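You operate a simulated robot arm through the tools that you are given. There is no shell and no other tool.

You run a simulated robot arm. Do the job below in one go: nothing can be reset, and whatever is moved stays where it is left.

## Task
Glue the teal sheet on the gluer bed with the film on the case card.
Fine: glue lid on the board rack's top step, film knob set, crank till the roller is wet, bed through once; lid back.
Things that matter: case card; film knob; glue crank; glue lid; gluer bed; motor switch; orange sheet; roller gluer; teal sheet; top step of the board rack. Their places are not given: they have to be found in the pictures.

Only the result counts: the job must be done as asked and must still hold three seconds after the hand-in. Knocking over, shifting, dropping, spilling or breaking anything else fails it. A push-on lid holds only when it is set on centred and level and pressed home; a screw cap is set on level and turned clockwise until tight. Flat cloth is picked up by pressing the open fingertips on it (5 to 10 N) and closing them slowly along it; thin cloth reads only 2 to 8 mm in the jaws.

## Robot
A 7-joint arm with a four-finger gripper, fixed in place. Base frame: the origin is on the floor under the middle of its stand, x ahead of it, y to its left, z up. Units: mm, degrees, N and s.
It reaches about 1223 mm from its shoulder. Its first joint turns from -69.0 to 172.0 degrees. Payload 3.67 kg.
The tool frame sits at the grasp point between the pads (the TCP): z along the fingers, y along the line on which they close. The tips reach 28 mm beyond it. The gripper opens to 112 mm; its body begins 73 mm behind the TCP.
Orientation is that of the tool frame in the base frame, as [roll, pitch, yaw] about the fixed x, y, z axes, in that order (R = Rz(yaw) Ry(pitch) Rx(roll)). With the fingers straight down and closing along the base's y, the tool's x points along the base's -x, its y along +y and its z along -z.

## Interface
- The arm moves only by the tool apply_moves. Its argument "rows" is one flat list of numbers, 7 for each row, row after row: the shift along the tool's x, y, z in mm, then the turn, a rotation vector about the tool's x, y, z in degrees, then the closure, from 0 (fully open) to 1 (shut). In form: [x, y, z, ax, ay, az, hand, x, y, z, ax, ay, az, hand, ...]. A call has 1 to 20 rows; each row shifts and turns the commanded pose from where the row before left it, along the tool's axes as they then stand. Each row takes 0.2 s and may step no farther than 50 mm and 8.6 degrees from the row before; otherwise, or with a gripper value out of range, the whole call is refused. A pose out of reach is approached as far as the arm can. The call stops where the force on the tool passes 40 N (or 10 N more than at its start, if that is more) or the arm is blocked; 0.2 s more then pass. The fingers move at their own pace (about 102.5 mm/s each) and stop on an object; they squeeze with about 22 N. The grip force told is the motor's: it shows also when the fingers shut on nothing. Time passes only in rows, and 0.2 s behind the last, so rows that do not move let the fingers close. The reply holds the time, the measured pose of the TCP, the force on the tool along the base axes, the opening and the grip force, in the units named above and with some noise, with the torque about the TCP (base axes, N m) and any sound that the robot's microphone picked up.
- Cameras (640 x 400 px; columns grow to the right, rows downward): "scene" is fixed at [389.5, 649.7, 1698.8]; the picture's right is [-0.85, -0.52, 0.00], its down [-0.25, 0.41, -0.88] and it looks along [0.46, -0.75, -0.48] (base axes); focal length 362 px, centre (320, 200). "wrist" rides on the gripper at [60, -18, -104] in the tool frame; the picture's right is [0.29, 0.96, 0.00], its down [-0.80, 0.24, -0.55] and it looks along [-0.53, 0.16, 0.83] (tool axes); focal length 234 px, centre (320, 200).
- camera(camera): a new picture of that camera. No time passes.
- raise_lower(by): slides the trunk up (or, below 0, down) by that many mm; the arm rides with it, the base frame stays. It gives what a move gives, with no picture.
- pixel_to_xyz(camera, pixels): there is no depth. For up to 12 entries [column, row, z] of the newest picture of that camera ("zoom" is the newest enlarged one), the place [x, y] in the base frame at which the ray of that pixel passes the height z, good to about 3 mm, but the place of the scene camera against the robot may be out by one fixed shift of up to 25 mm in any direction. No time passes.
- enlarge(camera, box): a new picture of the part [left, top, right, bottom] of that camera's present view, enlarged. No time passes.
- sign_off(): hands the job in; it is judged then, once.

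Leave the gripper open and the arm clear of the work at the hand-in unless told otherwise.

The tools are called by a JSON object that holds its "name" and its "arguments". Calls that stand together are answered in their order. apply_moves: Moves the arm, as the interface text tells. Its arguments: {"type":"object","properties":{"rows":{"type":"array","items":{"type":"number"}}},"required":["rows"]} The other tools are called the same way: raise_lower (by) moves the trunk up or down; camera (camera) takes a picture; pixel_to_xyz (camera, pixels) gives the place at which the rays of pixels pass given heights; enlarge (camera, box) takes an enlarged picture of a part of a camera's view; sign_off () hands the job in.

At the start:

```text
t: 0.0
tcp_pos: [600.8, -645.1, 1215.7]
tcp_rot: [-180.0, 0.0, -180.0]
contact_force: [0.4, -0.1, 0.7]
wrist_torque: [0.02, 0.02, 0.01]
finger_gap: 112.0
finger_force: 0.1
trunk travel left (down, up): [-700.0, 140.0]
```

scene: 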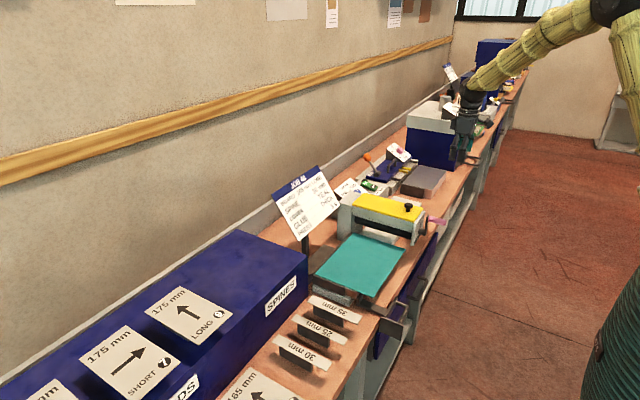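
wrist: 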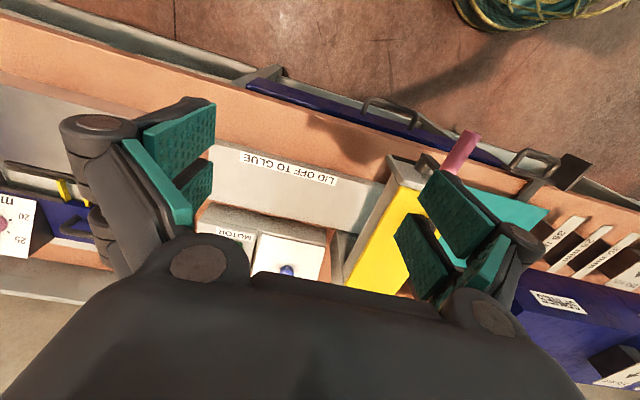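

I see the bench with a gluer (yellow lid around scene pixel 385,207), the teal sheet on its bed (360,263) and a case card (305,205). First I'll enlarge these parts of the scene to read the details.

{"name": "enlarge", "arguments": {"camera": "scene", "box": [260, 150, 460, 300]}}

{"name": "enlarge", "arguments": {"camera": "scene", "box": [265, 160, 345, 245]}}

{"name": "enlarge", "arguments": {"camera": "scene", "box": [320, 60, 530, 200]}}

{"name": "enlarge", "arguments": {"camera": "scene", "box": [220, 260, 440, 400]}}

{"name": "enlarge", "arguments": {"camera": "wrist", "box": [180, 100, 620, 320]}}

```text
2.67 times, centred on (360, 225) of scene
```

zoom: 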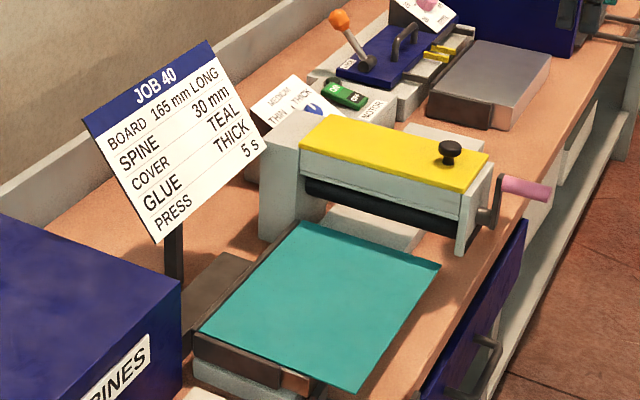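

```text
4.71 times, centred on (305, 202) of scene
```

zoom: 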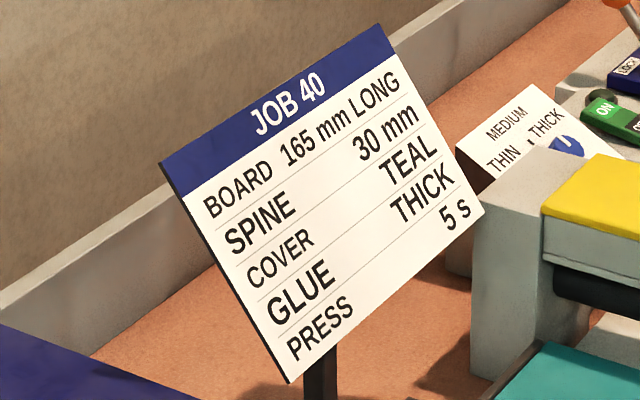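

```text
2.86 times, centred on (425, 130) of scene
```

zoom: 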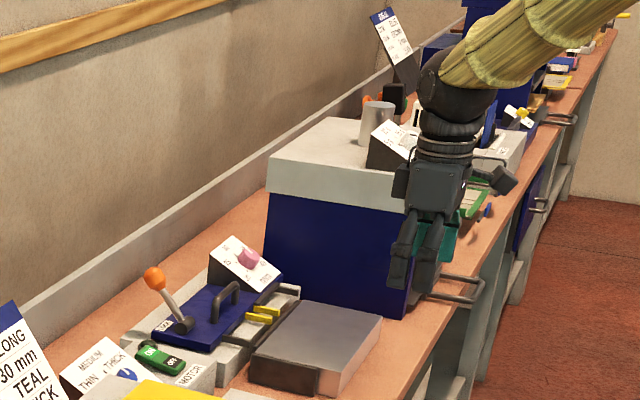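

```text
2.86 times, centred on (330, 330) of scene
```

zoom: 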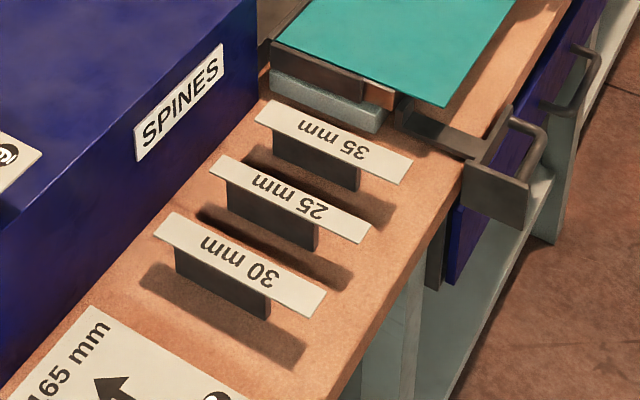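

```text
1.45 times, centred on (400, 210) of wrist
```

zoom: 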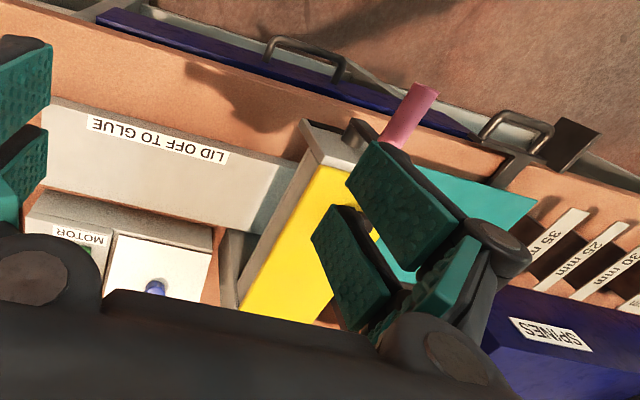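

The case card (JOB 40) says GLUE: THICK, COVER: TEAL. The knob plate (THIN/MEDIUM/THICK) and a MOTOR switch sit behind the gluer. To get positions, I'll cast rays from both cameras at several heights for shared features (the pink crank handle: scene ~(436,221), wrist ~(462,150)).

{"name": "pixel_to_xyz", "arguments": {"camera": "scene", "pixels": [[405, 249, 800], [405, 249, 900], [405, 249, 1000], [436, 221, 800], [436, 221, 900], [436, 221, 1000], [365, 195, 900], [365, 195, 1000], [421, 210, 900], [421, 210, 1000]]}}

{"name": "pixel_to_xyz", "arguments": {"camera": "wrist", "pixels": [[462, 150, 800], [462, 150, 900], [462, 150, 1000], [546, 209, 800], [546, 209, 900], [546, 209, 1000], [240, 150, 900], [335, 183, 900], [288, 270, 900], [245, 240, 900]]}}

```text
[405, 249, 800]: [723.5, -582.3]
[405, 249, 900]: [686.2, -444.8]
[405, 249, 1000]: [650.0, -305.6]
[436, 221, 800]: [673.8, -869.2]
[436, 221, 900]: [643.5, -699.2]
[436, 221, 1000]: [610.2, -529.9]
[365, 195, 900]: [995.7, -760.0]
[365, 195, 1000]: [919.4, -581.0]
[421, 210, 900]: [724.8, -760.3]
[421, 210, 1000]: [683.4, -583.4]
```

```text
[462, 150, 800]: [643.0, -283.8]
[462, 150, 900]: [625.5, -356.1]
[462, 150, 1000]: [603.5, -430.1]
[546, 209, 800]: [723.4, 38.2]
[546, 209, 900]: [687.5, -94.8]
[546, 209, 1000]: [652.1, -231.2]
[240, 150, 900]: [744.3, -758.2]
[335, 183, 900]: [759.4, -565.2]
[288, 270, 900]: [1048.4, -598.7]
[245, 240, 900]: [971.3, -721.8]
```

The card's film is THICK. The gluer appears to be around x 600–800, y −250…−500, z ≈1030. I'll shift the hand to +y and slightly up/back to get a better wrist view of the gluer (no contact; well above everything).

{"name": "apply_moves", "arguments": {"rows": [10, 40, -10, 0, 0, 0, 0, 10, 40, -10, 0, 0, 0, 0, 10, 40, -10, 0, 0, 0, 0, 10, 40, -10, 0, 0, 0, 0, 10, 40, -10, 0, 0, 0, 0]}}

{"name": "camera", "arguments": {"camera": "wrist"}}

{"name": "camera", "arguments": {"camera": "scene"}}

```text
t: 1.2
tcp_pos: [549.4, -442.5, 1266.0]
tcp_rot: [-180.0, 0.1, 179.9]
contact_force: [-0.5, 0.7, 0.7]
wrist_torque: [-0.06, -0.01, 0.02]
finger_gap: 112.3
finger_force: 0.1
trunk travel left (down, up): [-700.0, 140.0]
```

```text
taken
```

wrist: 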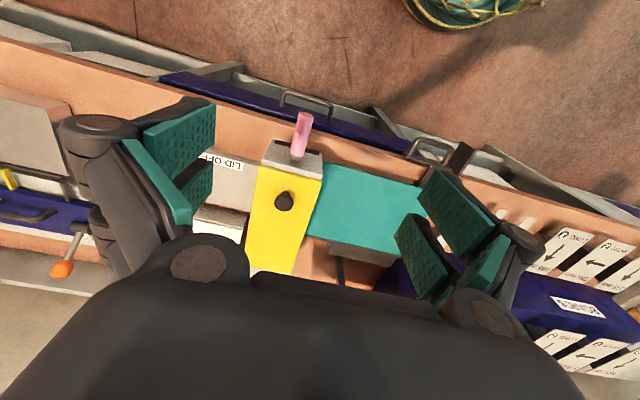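

```text
taken
```

scene: 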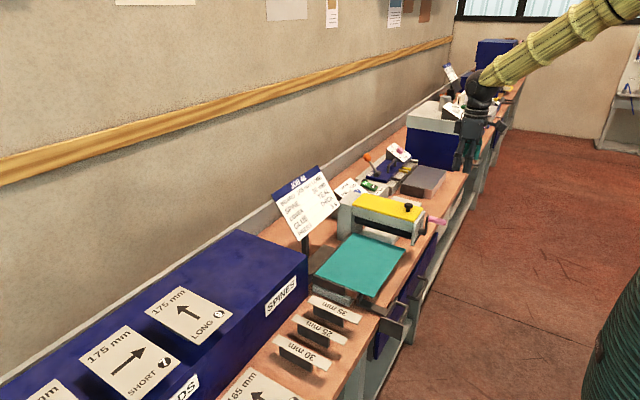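

Now the wrist sees the gluer: yellow lid with black knob at (285,201), pink crank (302,130), teal sheet (365,205), "LID OFF..." label. I'll triangulate the knob, lid and sheet corners.

{"name": "pixel_to_xyz", "arguments": {"camera": "wrist", "pixels": [[285, 200, 950], [285, 200, 1000], [285, 200, 1050], [285, 200, 1100], [302, 130, 950], [302, 130, 1050], [264, 165, 1050], [320, 180, 1050], [248, 268, 1050], [290, 274, 1050], [328, 163, 950], [418, 187, 950]]}}

{"name": "pixel_to_xyz", "arguments": {"camera": "scene", "pixels": [[408.5, 205, 950], [408.5, 205, 1000], [408.5, 205, 1050], [408.5, 205, 1100], [377, 296, 900], [377, 296, 950], [377, 296, 1000], [436, 221, 950], [436, 221, 1050], [356, 234, 950], [405, 249, 950], [314, 274, 950]]}}

{"name": "enlarge", "arguments": {"camera": "wrist", "box": [180, 90, 440, 290]}}

```text
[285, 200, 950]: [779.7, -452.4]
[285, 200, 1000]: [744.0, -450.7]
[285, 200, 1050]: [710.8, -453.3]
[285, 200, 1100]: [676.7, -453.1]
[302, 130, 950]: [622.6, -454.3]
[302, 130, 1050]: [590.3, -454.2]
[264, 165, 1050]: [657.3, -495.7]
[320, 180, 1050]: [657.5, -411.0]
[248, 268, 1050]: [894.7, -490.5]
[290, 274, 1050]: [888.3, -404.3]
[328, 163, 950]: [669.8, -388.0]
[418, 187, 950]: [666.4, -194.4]
```

```text
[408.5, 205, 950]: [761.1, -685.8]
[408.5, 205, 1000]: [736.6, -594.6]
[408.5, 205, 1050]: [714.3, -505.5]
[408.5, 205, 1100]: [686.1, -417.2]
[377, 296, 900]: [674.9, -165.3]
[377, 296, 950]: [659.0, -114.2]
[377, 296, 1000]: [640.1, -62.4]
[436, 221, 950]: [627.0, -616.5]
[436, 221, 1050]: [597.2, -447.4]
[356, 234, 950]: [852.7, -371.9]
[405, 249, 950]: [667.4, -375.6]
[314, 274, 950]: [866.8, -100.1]
```

```text
2.00 times, centred on (310, 190) of wrist
```

zoom: 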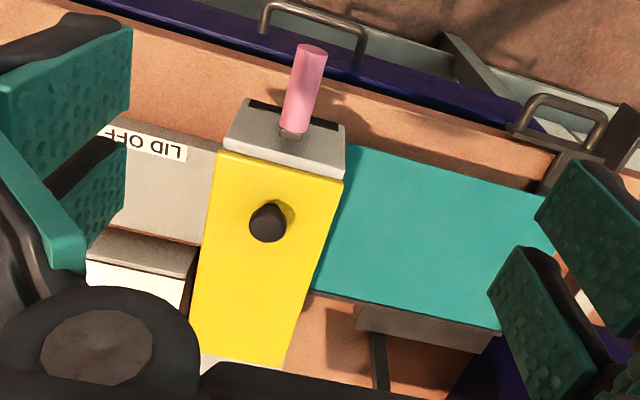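

Triangulated: lid knob ≈ (692,−453,1080), crank handle ≈ (592,−454,1046), teal sheet on bed z≈930, x 667–866, y −375…−135. Next I'll move further +y to look at the racks on that side (board rack and its top step).

{"name": "apply_moves", "arguments": {"rows": [8, 45, -4, 0, 0, 0, 0, 8, 45, -4, 0, 0, 0, 0, 8, 45, -4, 0, 0, 0, 0, 8, 45, -4, 0, 0, 0, 0, 8, 45, -4, 0, 0, 0, 0, 8, 45, -4, 0, 0, 0, 0]}}

{"name": "camera", "arguments": {"camera": "wrist"}}

{"name": "camera", "arguments": {"camera": "scene"}}

```text
t: 2.2
tcp_pos: [526.3, -302.8, 1252.9]
tcp_rot: [169.6, -1.5, 178.0]
contact_force: [-0.6, 0.8, 0.7]
wrist_torque: [-0.09, 0.0, -0.03]
finger_gap: 112.1
finger_force: 0.0
out of reach, approached as far as the arm can: row 4
trunk travel left (down, up): [-700.0, 140.0]
stopped in row 4: the arm was blocked; the commanded pose is now the measured one
```

```text
taken
```

wrist: 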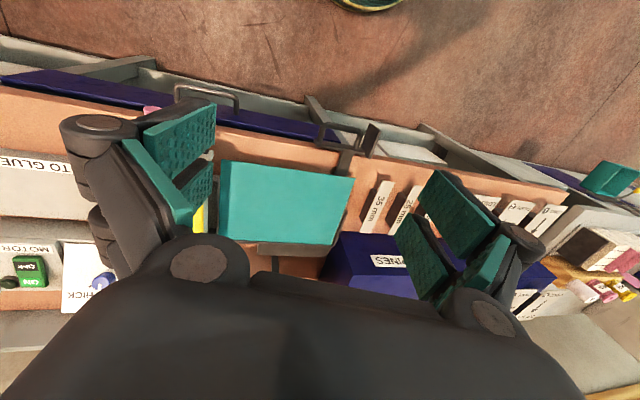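

```text
taken
```

scene: 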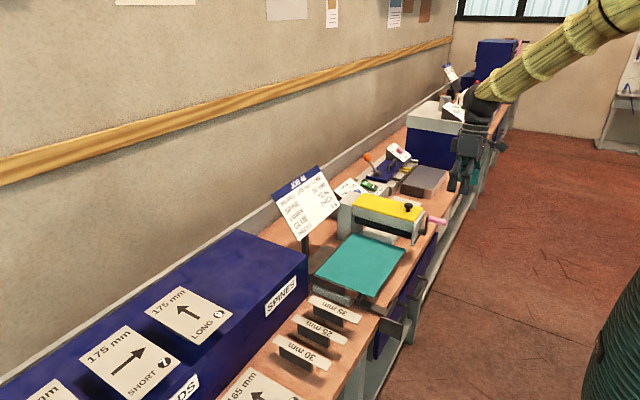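

The arm hit a reach limit and tilted 10°. Before moving again, I'll enlarge the scene's lower-left to understand the blue rack (cards 175 mm etc.).

{"name": "enlarge", "arguments": {"camera": "scene", "box": [0, 220, 320, 400]}}

{"name": "enlarge", "arguments": {"camera": "wrist", "box": [340, 120, 640, 330]}}

{"name": "enlarge", "arguments": {"camera": "wrist", "box": [0, 120, 360, 330]}}

```text
2.00 times, centred on (160, 310) of scene
```

zoom: 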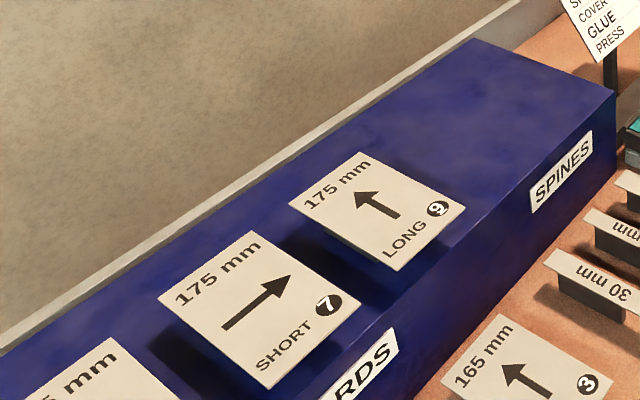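

```text
1.90 times, centred on (490, 225) of wrist
```

zoom: 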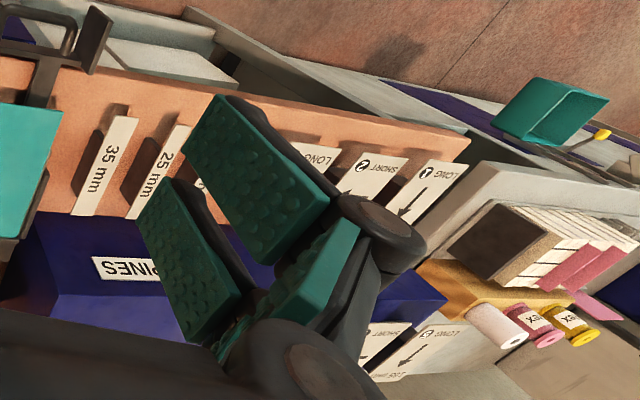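

```text
1.78 times, centred on (180, 225) of wrist
```

zoom: 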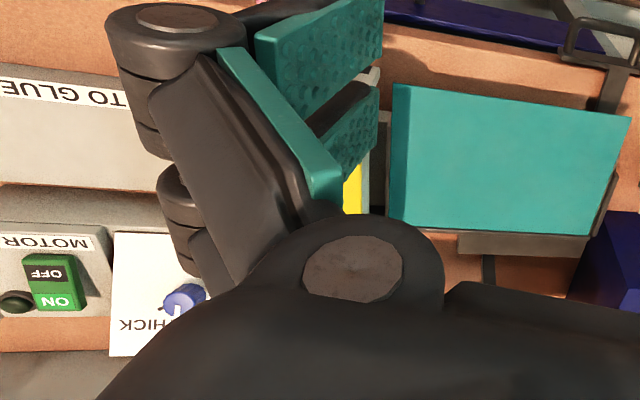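

The blue block is the board rack (BOARDS/SPINES labels), with a free top surface at its −y end around scene (245,250). The motor rocker shows ON/OFF with a dark lamp. I'll level the hand again (+10° about tool x), backing toward −y a little.

{"name": "apply_moves", "arguments": {"rows": [-15, -15, -15, 5.2, 0, 0, 0, -15, -15, -15, 5.2, 0, 0, 0]}}

```text
t: 2.8
tcp_pos: [556.8, -338.3, 1277.4]
tcp_rot: [-179.9, -1.4, 178.2]
contact_force: [0.7, -0.3, 0.0]
wrist_torque: [-0.02, 0.05, -0.03]
finger_gap: 111.9
finger_force: 0.1
trunk travel left (down, up): [-700.0, 140.0]
```

Level again. I'll raise the hand 150 mm and then lower the trunk 250 mm, to see whether a lower shoulder improves reach near the rack.

{"name": "apply_moves", "arguments": {"rows": [0, 0, -40, 0, 0, 0, 0, 0, 0, -40, 0, 0, 0, 0, 0, 0, -40, 0, 0, 0, 0, 0, 0, -40, 0, 0, 0, 0]}}

```text
t: 3.8
tcp_pos: [559.5, -379.1, 1398.0]
tcp_rot: [171.5, -3.1, 176.7]
contact_force: [0.3, -0.3, 0.3]
wrist_torque: [0.02, 0.01, -0.01]
finger_gap: 111.7
finger_force: 0.0
trunk travel left (down, up): [-700.0, 140.0]
stopped in row 4: the arm was blocked; the commanded pose is now the measured one
```

Going up makes the limit worse, so the shoulder should be higher relative to the hand. I'll raise the trunk by 140 mm, then level and descend.

{"name": "raise_lower", "arguments": {"by": 140}}

```text
t: 5.5
tcp_pos: [559.4, -378.3, 1539.5]
tcp_rot: [171.5, -3.0, 176.6]
contact_force: [-0.1, 0.5, 0.3]
wrist_torque: [-0.01, 0.0, 0.02]
finger_gap: 112.3
finger_force: 0.0
trunk travel left (down, up): [-840.0, 0.0]
```

Now level the hand and descend about 250 mm.

{"name": "apply_moves", "arguments": {"rows": [0, 0, 40, 4.2, -1.5, -1.6, 0, 0, 0, 40, 4.2, -1.5, -1.6, 0, 0, 0, 40, 0, 0, 0, 0, 0, 0, 40, 0, 0, 0, 0, 0, 0, 40, 0, 0, 0, 0, 0, 0, 40, 0, 0, 0, 0]}}

```text
t: 6.8
tcp_pos: [559.3, -370.4, 1299.1]
tcp_rot: [-179.9, 0.2, 179.8]
contact_force: [0.0, -0.3, 0.1]
wrist_torque: [0.04, 0.05, 0.01]
finger_gap: 111.8
finger_force: 0.1
trunk travel left (down, up): [-840.0, 0.0]
```

Level at z≈1299. Now I try moving +y and forward (+x) toward the rack area at this height to look at it.

{"name": "apply_moves", "arguments": {"rows": [-5, 45, 0, 0, 0, 0, 0, -5, 45, 0, 0, 0, 0, 0, -5, 45, 0, 0, 0, 0, 0, -5, 45, 0, 0, 0, 0, 0, -5, 45, 0, 0, 0, 0, 0, -5, 45, 0, 0, 0, 0]}}

{"name": "camera", "arguments": {"camera": "wrist"}}

```text
refused: rows must hold 7 numbers for each row
```

```text
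taken
```

wrist: 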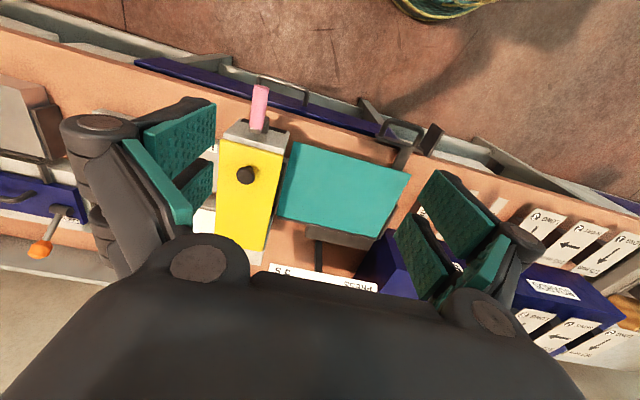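

One number was missing in the list; I'll resend it properly.

{"name": "apply_moves", "arguments": {"rows": [-5, 45, 0, 0, 0, 0, 0, -5, 45, 0, 0, 0, 0, 0, -5, 45, 0, 0, 0, 0, 0, -5, 45, 0, 0, 0, 0, 0, -5, 45, 0, 0, 0, 0, 0, -5, 45, 0, 0, 0, 0, 0]}}

{"name": "camera", "arguments": {"camera": "wrist"}}

```text
t: 8.2
tcp_pos: [589.9, -96.6, 1299.3]
tcp_rot: [-179.7, 0.3, 179.8]
contact_force: [0.0, 0.1, 0.2]
wrist_torque: [-0.04, 0.04, -0.01]
finger_gap: 111.8
finger_force: 0.0
trunk travel left (down, up): [-840.0, 0.0]
```

```text
taken
```

wrist: 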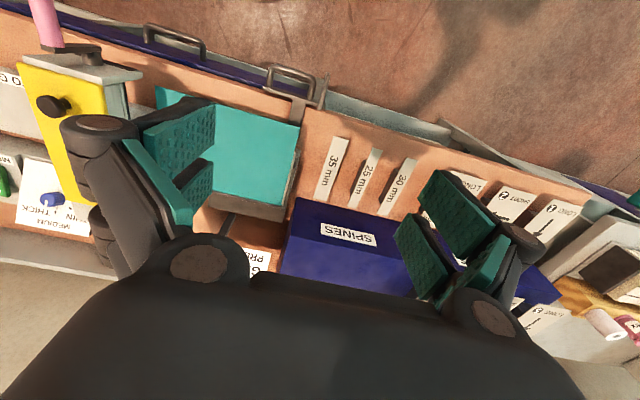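

Reach is fine now. Let me enlarge the rack in this view and get scene rays for the rack top.

{"name": "enlarge", "arguments": {"camera": "wrist", "box": [180, 100, 600, 340]}}

{"name": "pixel_to_xyz", "arguments": {"camera": "wrist", "pixels": [[298, 198, 900], [298, 198, 950], [298, 198, 1000], [298, 198, 1050], [283, 274, 1000], [283, 274, 1050], [299, 126, 930], [288, 206, 930], [160, 87, 930]]}}

{"name": "pixel_to_xyz", "arguments": {"camera": "scene", "pixels": [[307.5, 257.5, 900], [307.5, 257.5, 950], [307.5, 257.5, 1000], [307.5, 257.5, 1050], [239, 230, 1000], [239, 230, 1050], [232.5, 314, 1000], [185, 286, 1000], [145, 301, 1000], [200, 336, 1000]]}}

```text
1.52 times, centred on (390, 220) of wrist
```

zoom: 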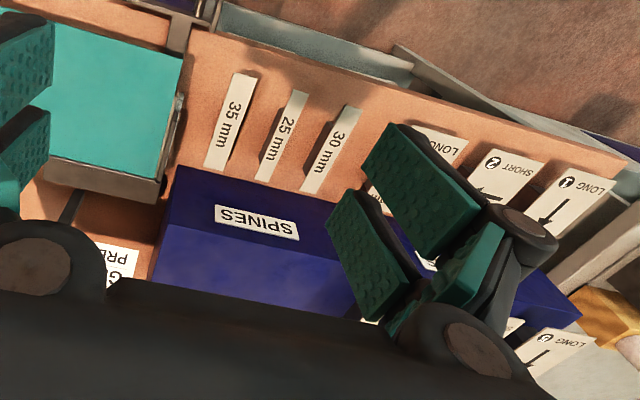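

```text
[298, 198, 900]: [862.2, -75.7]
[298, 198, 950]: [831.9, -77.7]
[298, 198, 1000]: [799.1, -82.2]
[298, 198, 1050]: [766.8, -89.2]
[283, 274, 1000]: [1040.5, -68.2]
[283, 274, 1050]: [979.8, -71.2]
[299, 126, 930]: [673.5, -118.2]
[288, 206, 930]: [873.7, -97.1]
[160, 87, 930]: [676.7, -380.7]
```

```text
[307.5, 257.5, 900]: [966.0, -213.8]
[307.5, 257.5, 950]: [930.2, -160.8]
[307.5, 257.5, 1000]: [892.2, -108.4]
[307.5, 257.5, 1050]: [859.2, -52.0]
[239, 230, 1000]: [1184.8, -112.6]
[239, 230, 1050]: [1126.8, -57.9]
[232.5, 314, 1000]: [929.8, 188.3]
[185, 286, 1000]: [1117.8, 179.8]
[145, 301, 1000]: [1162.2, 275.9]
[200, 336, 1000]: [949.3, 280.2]
```

I'll cast the rack's top front corner in the wrist view (about (285,251)) and board/other features.

{"name": "pixel_to_xyz", "arguments": {"camera": "wrist", "pixels": [[285, 251, 950], [285, 251, 1000], [285, 251, 1050], [297, 199, 880], [297, 199, 900], [414, 280, 1000], [414, 280, 1050]]}}

{"name": "enlarge", "arguments": {"camera": "scene", "box": [220, 210, 380, 310]}}

```text
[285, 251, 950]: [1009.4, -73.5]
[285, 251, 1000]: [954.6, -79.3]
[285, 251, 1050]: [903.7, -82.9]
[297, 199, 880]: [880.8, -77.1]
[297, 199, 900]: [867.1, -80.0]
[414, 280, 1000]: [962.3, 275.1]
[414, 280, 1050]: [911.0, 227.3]
```

```text
4.00 times, centred on (300, 260) of scene
```

zoom: 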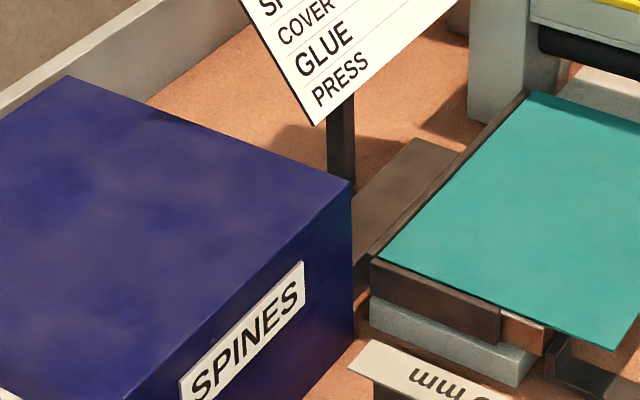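

The scene suggests the rack's front face at x≈874, −y end at y≈−72, top z≈1037. Let me zoom the wrist view to verify the edges.

{"name": "enlarge", "arguments": {"camera": "wrist", "box": [260, 180, 420, 290]}}

```text
3.64 times, centred on (340, 235) of wrist
```

zoom: 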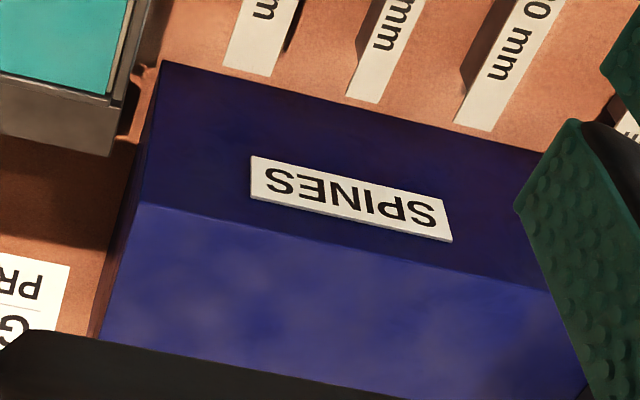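

Rack: front face x≈877, −y end y≈−74, top z≈1037, with free top from there to the first board (y≈230). Now I go above the gluer for a close look at lid, knob plate and motor switch: TCP to about (700,−480,1330).

{"name": "apply_moves", "arguments": {"rows": [-12, -42.6, -3.3, 0, 0, 0, 0, -12, -42.6, -3.3, 0, 0, 0, 0, -12, -42.6, -3.3, 0, 0, 0, 0, -12, -42.6, -3.3, 0, 0, 0, 0, -12, -42.6, -3.3, 0, 0, 0, 0, -12, -42.6, -3.3, 0, 0, 0, 0, -12, -42.6, -3.3, 0, 0, 0, 0, -12, -42.6, -3.3, 0, 0, 0, 0, -12, -42.6, -3.3, 0, 0, 0, 0]}}

{"name": "camera", "arguments": {"camera": "wrist"}}

{"name": "enlarge", "arguments": {"camera": "wrist", "box": [160, 0, 480, 200]}}

```text
t: 10.2
tcp_pos: [692.9, -486.9, 1330.8]
tcp_rot: [-180.0, 0.1, 179.8]
contact_force: [-0.4, -1.1, -0.5]
wrist_torque: [0.0, -0.02, 0.01]
finger_gap: 112.1
finger_force: 0.0
trunk travel left (down, up): [-840.0, 0.0]
```

```text
taken
```

wrist: 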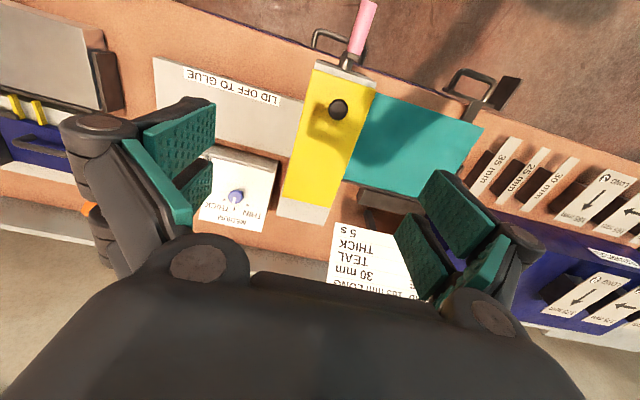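

```text
2.00 times, centred on (320, 100) of wrist
```

zoom: 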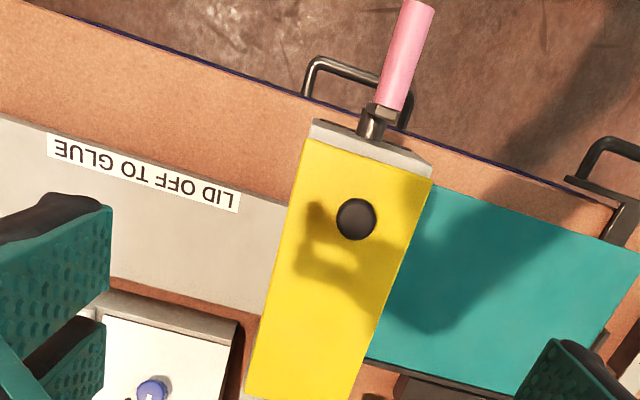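

I see the lid's knob (338,110) off-centre toward the −x end, the film knob (237,196), and a bracket/handle near the bed's front corner (480,95). I'll compute positions here and then zoom in on the bracket and film knob.

{"name": "pixel_to_xyz", "arguments": {"camera": "wrist", "pixels": [[338, 109.5, 1060], [338, 109.5, 1080], [313.5, 69, 1050], [376, 89, 1050], [283.5, 198.5, 1050], [325, 207, 1050], [237, 196, 950], [237, 196, 1000], [367, 15, 1050], [350, 52, 1030], [333, 215, 1150], [400, 230, 1150]]}}

{"name": "enlarge", "arguments": {"camera": "wrist", "box": [400, 40, 560, 140]}}

{"name": "enlarge", "arguments": {"camera": "wrist", "box": [180, 120, 340, 240]}}

```text
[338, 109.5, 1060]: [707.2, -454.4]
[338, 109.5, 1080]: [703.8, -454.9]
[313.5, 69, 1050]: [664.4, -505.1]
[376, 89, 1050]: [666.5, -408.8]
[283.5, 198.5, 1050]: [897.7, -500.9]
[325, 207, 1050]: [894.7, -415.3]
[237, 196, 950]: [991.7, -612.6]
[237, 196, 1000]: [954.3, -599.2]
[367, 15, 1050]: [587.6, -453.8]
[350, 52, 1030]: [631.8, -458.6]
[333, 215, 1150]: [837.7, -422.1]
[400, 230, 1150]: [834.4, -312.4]
```

```text
4.00 times, centred on (480, 90) of wrist
```

zoom: 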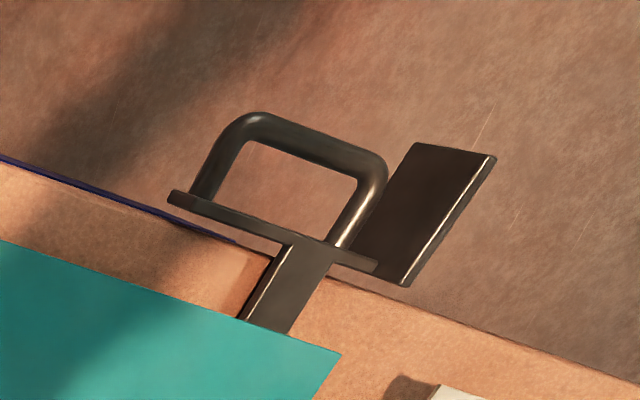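

```text
3.33 times, centred on (260, 180) of wrist
```

zoom: 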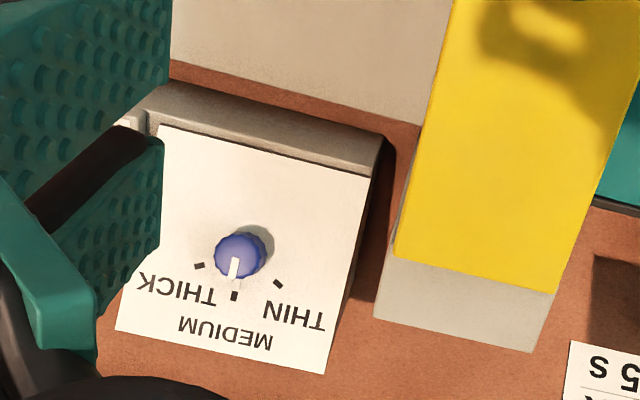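

The film knob's white pointer is at MEDIUM; THICK lies toward −y (clockwise seen from above). The bed has an arm with a loop handle and an end plate at the bench front. Let me enlarge the scene view on the lid and on the bed arm for shape details.

{"name": "enlarge", "arguments": {"camera": "scene", "box": [330, 175, 450, 250]}}

{"name": "enlarge", "arguments": {"camera": "scene", "box": [340, 260, 440, 330]}}

{"name": "enlarge", "arguments": {"camera": "scene", "box": [325, 165, 405, 215]}}

```text
5.33 times, centred on (390, 212) of scene
```

zoom: 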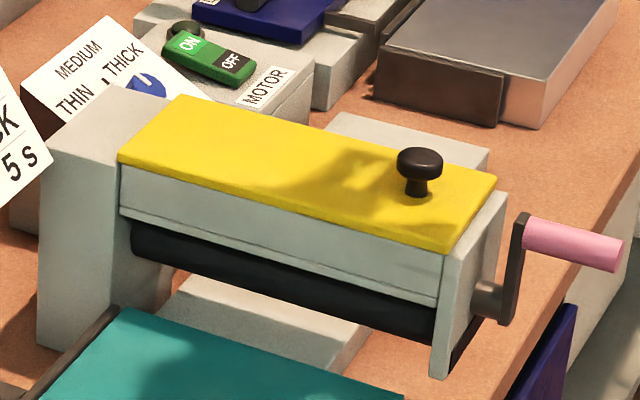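

```text
5.71 times, centred on (390, 295) of scene
```

zoom: 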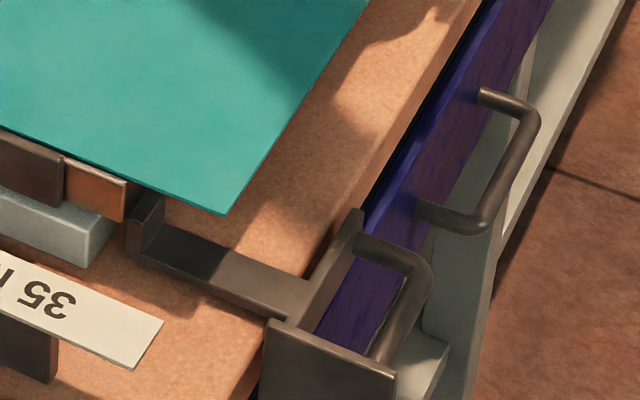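

```text
8.00 times, centred on (365, 190) of scene
```

zoom: 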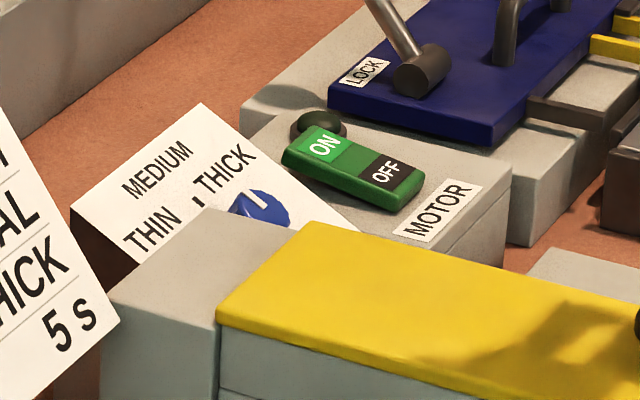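

Lid: thin yellow plate flush on a grey trough, mushroom knob. Film plate is sloped. I'll triangulate lid corners and the bed loop handle with both cameras.

{"name": "pixel_to_xyz", "arguments": {"camera": "scene", "pixels": [[363.4, 192.3, 1050], [423.2, 207.7, 1050], [413.4, 221.4, 1050], [352.1, 204, 1050], [423.2, 207.7, 1070], [413.4, 221.4, 1070], [409.3, 307.3, 900], [409.3, 307.3, 950], [402, 336, 900], [402, 336, 950], [408.5, 203.5, 1080], [441, 220, 1046]]}}

{"name": "pixel_to_xyz", "arguments": {"camera": "wrist", "pixels": [[313.5, 69, 1070], [376, 89, 1070], [477.5, 73.7, 900], [477.5, 73.7, 950], [524, 79, 900], [524, 79, 950], [283.5, 198.5, 1070], [325, 207, 1070], [500, 110, 900], [500, 110, 950]]}}

```text
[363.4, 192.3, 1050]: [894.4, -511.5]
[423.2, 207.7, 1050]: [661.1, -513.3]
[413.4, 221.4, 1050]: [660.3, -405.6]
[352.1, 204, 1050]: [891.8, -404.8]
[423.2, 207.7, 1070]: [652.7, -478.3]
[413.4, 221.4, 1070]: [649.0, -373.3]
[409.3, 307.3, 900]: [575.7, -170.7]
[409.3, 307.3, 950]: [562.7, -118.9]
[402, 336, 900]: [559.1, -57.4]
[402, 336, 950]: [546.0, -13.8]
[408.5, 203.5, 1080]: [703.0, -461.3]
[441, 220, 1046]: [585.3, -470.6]
```

```text
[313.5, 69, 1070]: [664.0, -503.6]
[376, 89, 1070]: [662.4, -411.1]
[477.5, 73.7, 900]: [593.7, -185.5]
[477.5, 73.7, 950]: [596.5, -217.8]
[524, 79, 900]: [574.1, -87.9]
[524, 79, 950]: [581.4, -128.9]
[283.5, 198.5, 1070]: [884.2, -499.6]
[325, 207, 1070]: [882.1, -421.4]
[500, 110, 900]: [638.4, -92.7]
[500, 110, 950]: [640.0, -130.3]
```

Lid top is at z≈1052, spanning x 663–896, y −505…−409 (≈96 wide, centre ≈ (780,−457)). Before choosing a grip, I'll look at the finger geometry.

{"name": "enlarge", "arguments": {"camera": "wrist", "box": [50, 80, 250, 290]}}

{"name": "enlarge", "arguments": {"camera": "wrist", "box": [390, 150, 580, 340]}}

{"name": "enlarge", "arguments": {"camera": "scene", "box": [400, 60, 560, 200]}}

```text
1.90 times, centred on (150, 185) of wrist
```

zoom: 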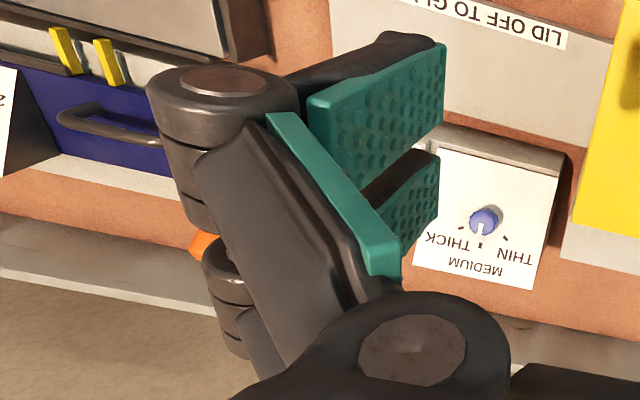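

```text
2.11 times, centred on (485, 245) of wrist
```

zoom: 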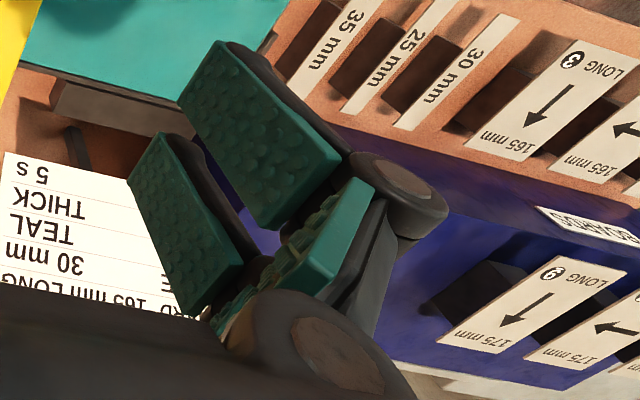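

```text
2.86 times, centred on (480, 130) of scene
```

zoom: 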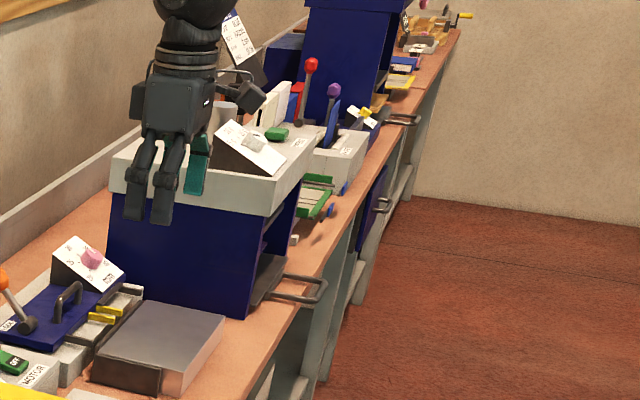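

Each side has two parallel pads. I'll move to about (770,−457,1200) above the lid for an accurate look at its edges.

{"name": "apply_moves", "arguments": {"rows": [-19.3, 7.5, 32.5, 0, 0, 0, 0, -19.3, 7.5, 32.5, 0, 0, 0, 0, -19.3, 7.5, 32.5, 0, 0, 0, 0, -19.3, 7.5, 32.5, 0, 0, 0, 0]}}

{"name": "camera", "arguments": {"camera": "wrist"}}

{"name": "camera", "arguments": {"camera": "scene"}}

```text
t: 11.2
tcp_pos: [774.7, -456.9, 1198.8]
tcp_rot: [-179.9, 0.1, 179.7]
contact_force: [0.3, -0.5, -0.3]
wrist_torque: [0.0, 0.04, 0.02]
finger_gap: 112.0
finger_force: 0.1
trunk travel left (down, up): [-840.0, 0.0]
```

```text
taken
```

wrist: 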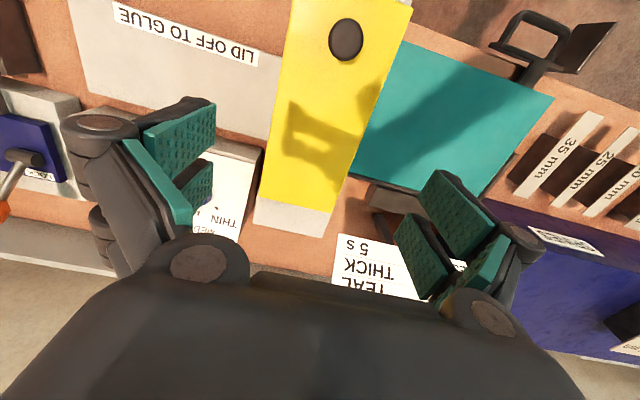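

```text
taken
```

scene: 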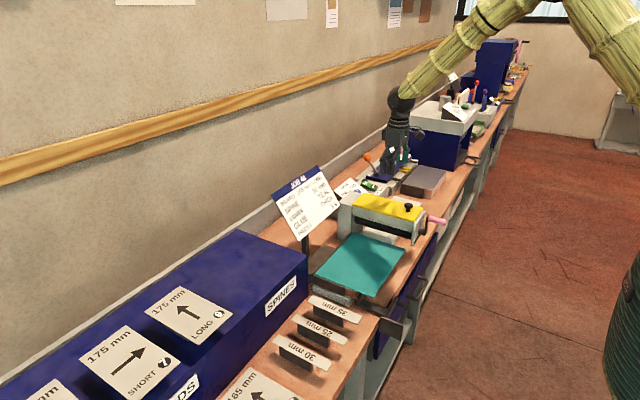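

The case card's lower corner is at wrist (336,236) ↔ scene (340,205). I'll triangulate it, since it may be close to the hand, plus the lid edges.

{"name": "pixel_to_xyz", "arguments": {"camera": "wrist", "pixels": [[338, 235, 950], [338, 235, 1000], [338, 235, 1050], [280, 110, 1052], [374, 110, 1052], [270, 160, 1052], [359, 160, 1052], [258, 200, 1052], [334, 208, 1052], [346, 40, 1085], [300, 0, 1052], [411, 3, 1052]]}}

{"name": "pixel_to_xyz", "arguments": {"camera": "scene", "pixels": [[340, 204.7, 950], [340, 204.7, 1000], [340, 204.7, 1050], [271, 194.5, 1050], [271, 194.5, 1100], [317.7, 164.8, 1050], [317.7, 164.8, 1100], [317.7, 164.8, 1150], [298.6, 240.6, 1000], [298.6, 240.6, 1050]]}}

{"name": "enlarge", "arguments": {"camera": "wrist", "box": [230, 0, 430, 125]}}

{"name": "enlarge", "arguments": {"camera": "wrist", "box": [230, 120, 430, 245]}}

```text
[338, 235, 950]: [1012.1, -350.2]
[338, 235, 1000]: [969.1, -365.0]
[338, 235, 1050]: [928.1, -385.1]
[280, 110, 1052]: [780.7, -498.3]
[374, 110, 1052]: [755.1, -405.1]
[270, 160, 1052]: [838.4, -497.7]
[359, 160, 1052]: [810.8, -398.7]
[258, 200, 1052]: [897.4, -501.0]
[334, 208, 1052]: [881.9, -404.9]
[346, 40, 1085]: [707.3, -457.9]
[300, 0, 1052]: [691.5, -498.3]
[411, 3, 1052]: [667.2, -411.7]
```

```text
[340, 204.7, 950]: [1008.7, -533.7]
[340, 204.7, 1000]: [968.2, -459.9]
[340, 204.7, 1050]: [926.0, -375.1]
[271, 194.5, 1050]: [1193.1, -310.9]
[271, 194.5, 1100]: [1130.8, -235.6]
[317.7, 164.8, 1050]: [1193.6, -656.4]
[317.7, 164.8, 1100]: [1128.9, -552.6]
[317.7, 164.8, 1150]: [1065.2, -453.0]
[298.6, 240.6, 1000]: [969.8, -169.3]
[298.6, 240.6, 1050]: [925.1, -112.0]
```

```text
3.20 times, centred on (330, 62) of wrist
```

zoom: 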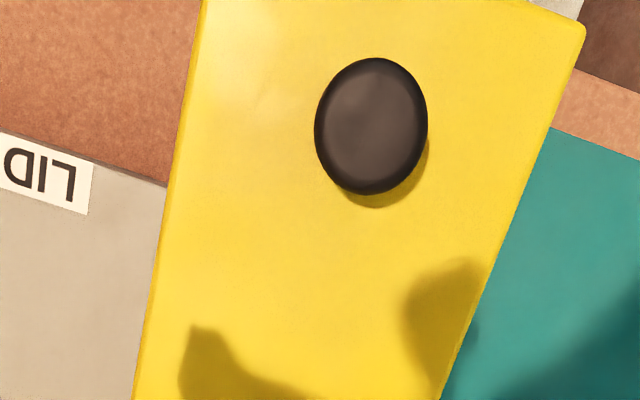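

```text
3.20 times, centred on (330, 182) of wrist
```

zoom: 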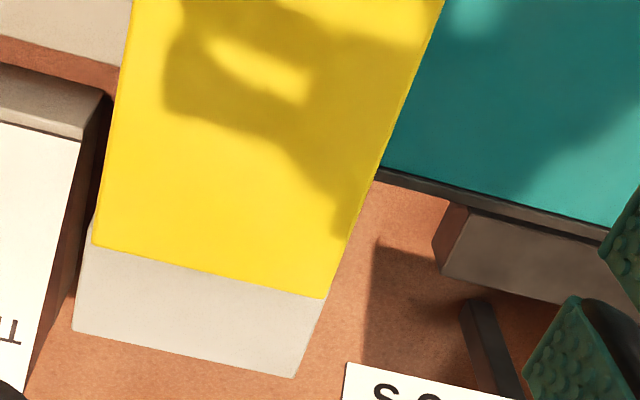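

Results: lid x≈667–890, y≈−504…−406 (98 wide), top z≈1052, centre (779,−455). Case card spans x 926–1020, y −380…−112, z 1050–1187, so I must carry the lid above/around it. I'll go for a side grip at the lid's centre (balanced). First touch the lid's top with half-open tips (80 mm) to find its height: descend to ≈1095 first.

{"name": "apply_moves", "arguments": {"rows": [-4.3, 2, 30, 0, 0, 0, 0.286, 0, 0, 30, 0, 0, 0, 0.286, 0, 0, 25, 0, 0, 0, 0.286, 0, 0, 18, 0, 0, 0, 0.286]}}

{"name": "camera", "arguments": {"camera": "wrist"}}

```text
t: 12.2
tcp_pos: [779.3, -453.8, 1098.0]
tcp_rot: [-179.9, 0.3, 179.7]
contact_force: [0.3, 0.7, -0.3]
wrist_torque: [0.06, 0.04, -0.01]
finger_gap: 80.0
finger_force: 0.1
trunk travel left (down, up): [-840.0, 0.0]
```

```text
taken
```

wrist: 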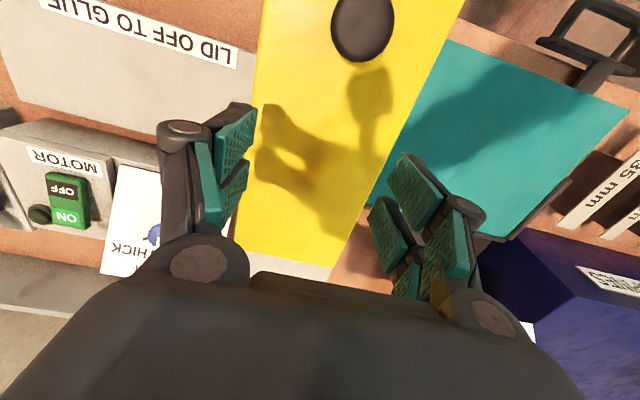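

Tips are now ≈18 mm above the lid. I'll step down 2 mm per row until force appears.

{"name": "apply_moves", "arguments": {"rows": [0, 0, 3, 0, 0, 0, 0.286, 0, 0, 3, 0, 0, 0, 0.286, 0, 0, 3, 0, 0, 0, 0.286, 0, 0, 2, 0, 0, 0, 0.286]}}

{"name": "apply_moves", "arguments": {"rows": [0, 0, 1.5, 0, 0, 0, 0.286, 0, 0, 1.5, 0, 0, 0, 0.286]}}

{"name": "apply_moves", "arguments": {"rows": [0, 0, 1.5, 0, 0, 0, 0.286]}}

```text
t: 13.2
tcp_pos: [778.2, -452.7, 1086.3]
tcp_rot: [-179.9, 0.2, 179.7]
contact_force: [-1.3, 0.5, -0.2]
wrist_torque: [0.01, 0.01, 0.01]
finger_gap: 80.1
finger_force: 0.1
trunk travel left (down, up): [-840.0, 0.0]
```

```text
t: 13.8
tcp_pos: [778.8, -452.8, 1083.5]
tcp_rot: [-179.9, 0.2, 179.7]
contact_force: [0.4, 0.1, -0.3]
wrist_torque: [0.0, 0.03, -0.01]
finger_gap: 79.9
finger_force: 0.1
trunk travel left (down, up): [-840.0, 0.0]
```

```text
t: 14.2
tcp_pos: [777.8, -452.1, 1082.7]
tcp_rot: [-179.9, 0.3, 179.7]
contact_force: [-0.5, -0.5, -0.2]
wrist_torque: [0.0, 0.03, 0.0]
finger_gap: 79.9
finger_force: 0.1
trunk travel left (down, up): [-840.0, 0.0]
```

No contact yet (tips ≈1054). Continue down in small steps.

{"name": "apply_moves", "arguments": {"rows": [0, 0, 1.5, 0, 0, 0, 0.286]}}

{"name": "apply_moves", "arguments": {"rows": [0, 0, 1.5, 0, 0, 0, 0.286]}}

{"name": "apply_moves", "arguments": {"rows": [0, 0, 1.5, 0, 0, 0, 0.286]}}

{"name": "apply_moves", "arguments": {"rows": [0, 0, 1.5, 0, 0, 0, 0.286]}}

```text
t: 14.7
tcp_pos: [777.4, -452.7, 1081.2]
tcp_rot: [-179.8, 0.2, 179.7]
contact_force: [-0.4, -1.2, -0.4]
wrist_torque: [0.03, -0.03, 0.0]
finger_gap: 80.1
finger_force: 0.1
trunk travel left (down, up): [-840.0, 0.0]
```

```text
t: 15.1
tcp_pos: [778.3, -452.7, 1079.2]
tcp_rot: [-179.9, 0.1, 179.8]
contact_force: [0.1, 0.1, -0.4]
wrist_torque: [0.02, -0.02, 0.02]
finger_gap: 79.9
finger_force: 0.0
trunk travel left (down, up): [-840.0, 0.0]
```

```text
t: 15.4
tcp_pos: [778.8, -453.6, 1079.2]
tcp_rot: [-179.9, 0.2, 179.7]
contact_force: [0.2, -0.5, 0.2]
wrist_torque: [-0.02, -0.01, 0.03]
finger_gap: 79.6
finger_force: 0.0
trunk travel left (down, up): [-840.0, 0.0]
```

```text
t: 15.8
tcp_pos: [778.3, -453.3, 1077.1]
tcp_rot: [-180.0, 0.2, 179.6]
contact_force: [0.1, -0.2, -0.2]
wrist_torque: [-0.02, -0.01, 0.0]
finger_gap: 80.1
finger_force: 0.0
trunk travel left (down, up): [-840.0, 0.0]
```

Still no contact (tips ≈1049). I'll keep stepping, checking the picture.

{"name": "apply_moves", "arguments": {"rows": [0, 0, 1.5, 0, 0, 0, 0.286]}}

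{"name": "apply_moves", "arguments": {"rows": [0, 0, 1.5, 0, 0, 0, 0.286]}}

{"name": "camera", "arguments": {"camera": "wrist"}}

{"name": "enlarge", "arguments": {"camera": "scene", "box": [330, 140, 450, 240]}}

```text
t: 16.2
tcp_pos: [778.7, -452.1, 1075.2]
tcp_rot: [-179.8, 0.2, 179.6]
contact_force: [0.1, 1.1, -0.4]
wrist_torque: [-0.01, -0.01, 0.04]
finger_gap: 79.7
finger_force: 0.1
trunk travel left (down, up): [-840.0, 0.0]
```

```text
t: 16.6
tcp_pos: [778.4, -453.0, 1072.8]
tcp_rot: [-179.9, 0.2, 179.7]
contact_force: [-0.2, -0.1, -0.4]
wrist_torque: [0.01, -0.02, 0.01]
finger_gap: 79.5
finger_force: 0.1
trunk travel left (down, up): [-840.0, 0.0]
```

```text
taken
```

wrist: 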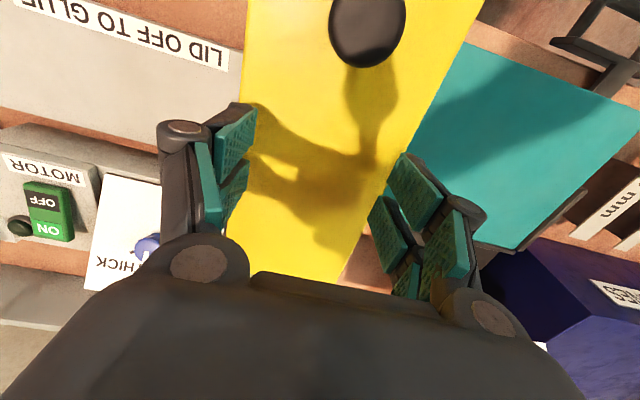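

```text
4.00 times, centred on (390, 190) of scene
```

zoom: 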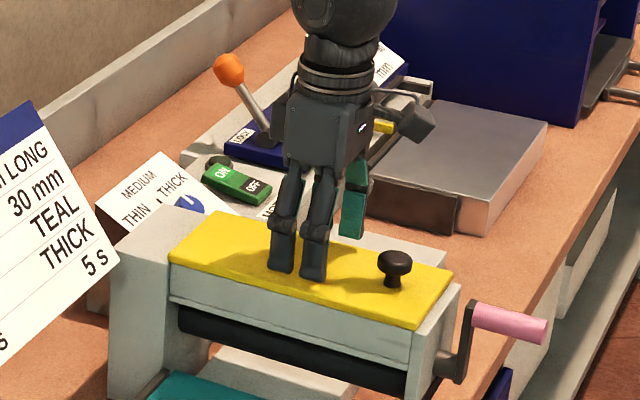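

Fingers seem just above the lid. Continue stepping.

{"name": "apply_moves", "arguments": {"rows": [0, 0, 1.5, 0, 0, 0, 0.286]}}

{"name": "apply_moves", "arguments": {"rows": [0, 0, 1.5, 0, 0, 0, 0.286]}}

{"name": "apply_moves", "arguments": {"rows": [0, 0, 1.5, 0, 0, 0, 0.286]}}

{"name": "apply_moves", "arguments": {"rows": [0, 0, 1.5, 0, 0, 0, 0.286]}}

```text
t: 17.1
tcp_pos: [778.3, -452.0, 1071.3]
tcp_rot: [-179.9, 0.2, 179.7]
contact_force: [0.7, 0.3, -0.3]
wrist_torque: [0.0, -0.02, 0.02]
finger_gap: 80.0
finger_force: 0.1
trunk travel left (down, up): [-840.0, 0.0]
```

```text
t: 17.4
tcp_pos: [777.3, -452.7, 1070.7]
tcp_rot: [-179.9, 0.1, 179.7]
contact_force: [0.0, -1.4, 0.3]
wrist_torque: [0.01, -0.01, 0.02]
finger_gap: 79.8
finger_force: 0.0
trunk travel left (down, up): [-840.0, 0.0]
```

```text
t: 17.9
tcp_pos: [777.3, -452.5, 1069.0]
tcp_rot: [-179.8, 0.2, 179.7]
contact_force: [-0.3, 0.1, 0.3]
wrist_torque: [0.02, 0.01, 0.0]
finger_gap: 80.1
finger_force: 0.1
trunk travel left (down, up): [-840.0, 0.0]
```

```text
t: 18.2
tcp_pos: [776.8, -452.5, 1068.2]
tcp_rot: [-179.9, 0.2, 179.7]
contact_force: [0.8, 0.0, 0.5]
wrist_torque: [-0.01, 0.03, 0.0]
finger_gap: 80.0
finger_force: 0.0
trunk travel left (down, up): [-840.0, 0.0]
```

Re-triangulating between my three wrist views suggests the lid top is nearer 1037, so contact should be close. Continue with small steps.

{"name": "apply_moves", "arguments": {"rows": [0, 0, 1, 0, 0, 0, 0.286]}}

{"name": "apply_moves", "arguments": {"rows": [0, 0, 1, 0, 0, 0, 0.286]}}

{"name": "apply_moves", "arguments": {"rows": [0, 0, 1, 0, 0, 0, 0.286]}}

{"name": "apply_moves", "arguments": {"rows": [0, 0, 1, 0, 0, 0, 0.286]}}

{"name": "apply_moves", "arguments": {"rows": [0, 0, 1, 0, 0, 0, 0.286]}}

```text
t: 18.6
tcp_pos: [777.7, -451.6, 1066.5]
tcp_rot: [-179.9, 0.2, 179.7]
contact_force: [0.5, 0.4, -0.3]
wrist_torque: [0.0, 0.02, -0.02]
finger_gap: 80.0
finger_force: 0.1
trunk travel left (down, up): [-840.0, 0.0]
```

```text
t: 19.1
tcp_pos: [776.9, -452.9, 1065.8]
tcp_rot: [-180.0, 0.2, 179.6]
contact_force: [0.8, 0.5, -0.1]
wrist_torque: [0.02, -0.01, 0.0]
finger_gap: 79.9
finger_force: 0.1
trunk travel left (down, up): [-840.0, 0.0]
```

```text
t: 19.4
tcp_pos: [778.0, -453.8, 1065.2]
tcp_rot: [-179.9, 0.2, 179.7]
contact_force: [-0.1, -0.1, 0.0]
wrist_torque: [0.02, -0.01, 0.0]
finger_gap: 79.7
finger_force: 0.0
trunk travel left (down, up): [-840.0, 0.0]
```

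```text
t: 19.9
tcp_pos: [778.7, -452.2, 1063.5]
tcp_rot: [-179.9, 0.2, 179.7]
contact_force: [-0.1, 0.0, -0.6]
wrist_torque: [0.01, 0.0, 0.02]
finger_gap: 80.0
finger_force: 0.1
trunk travel left (down, up): [-840.0, 0.0]
```

```text
t: 20.2
tcp_pos: [778.1, -453.8, 1063.3]
tcp_rot: [-179.8, 0.2, 179.7]
contact_force: [-0.8, 0.3, 0.3]
wrist_torque: [0.04, 0.02, 0.0]
finger_gap: 79.8
finger_force: 0.1
trunk travel left (down, up): [-840.0, 0.0]
```

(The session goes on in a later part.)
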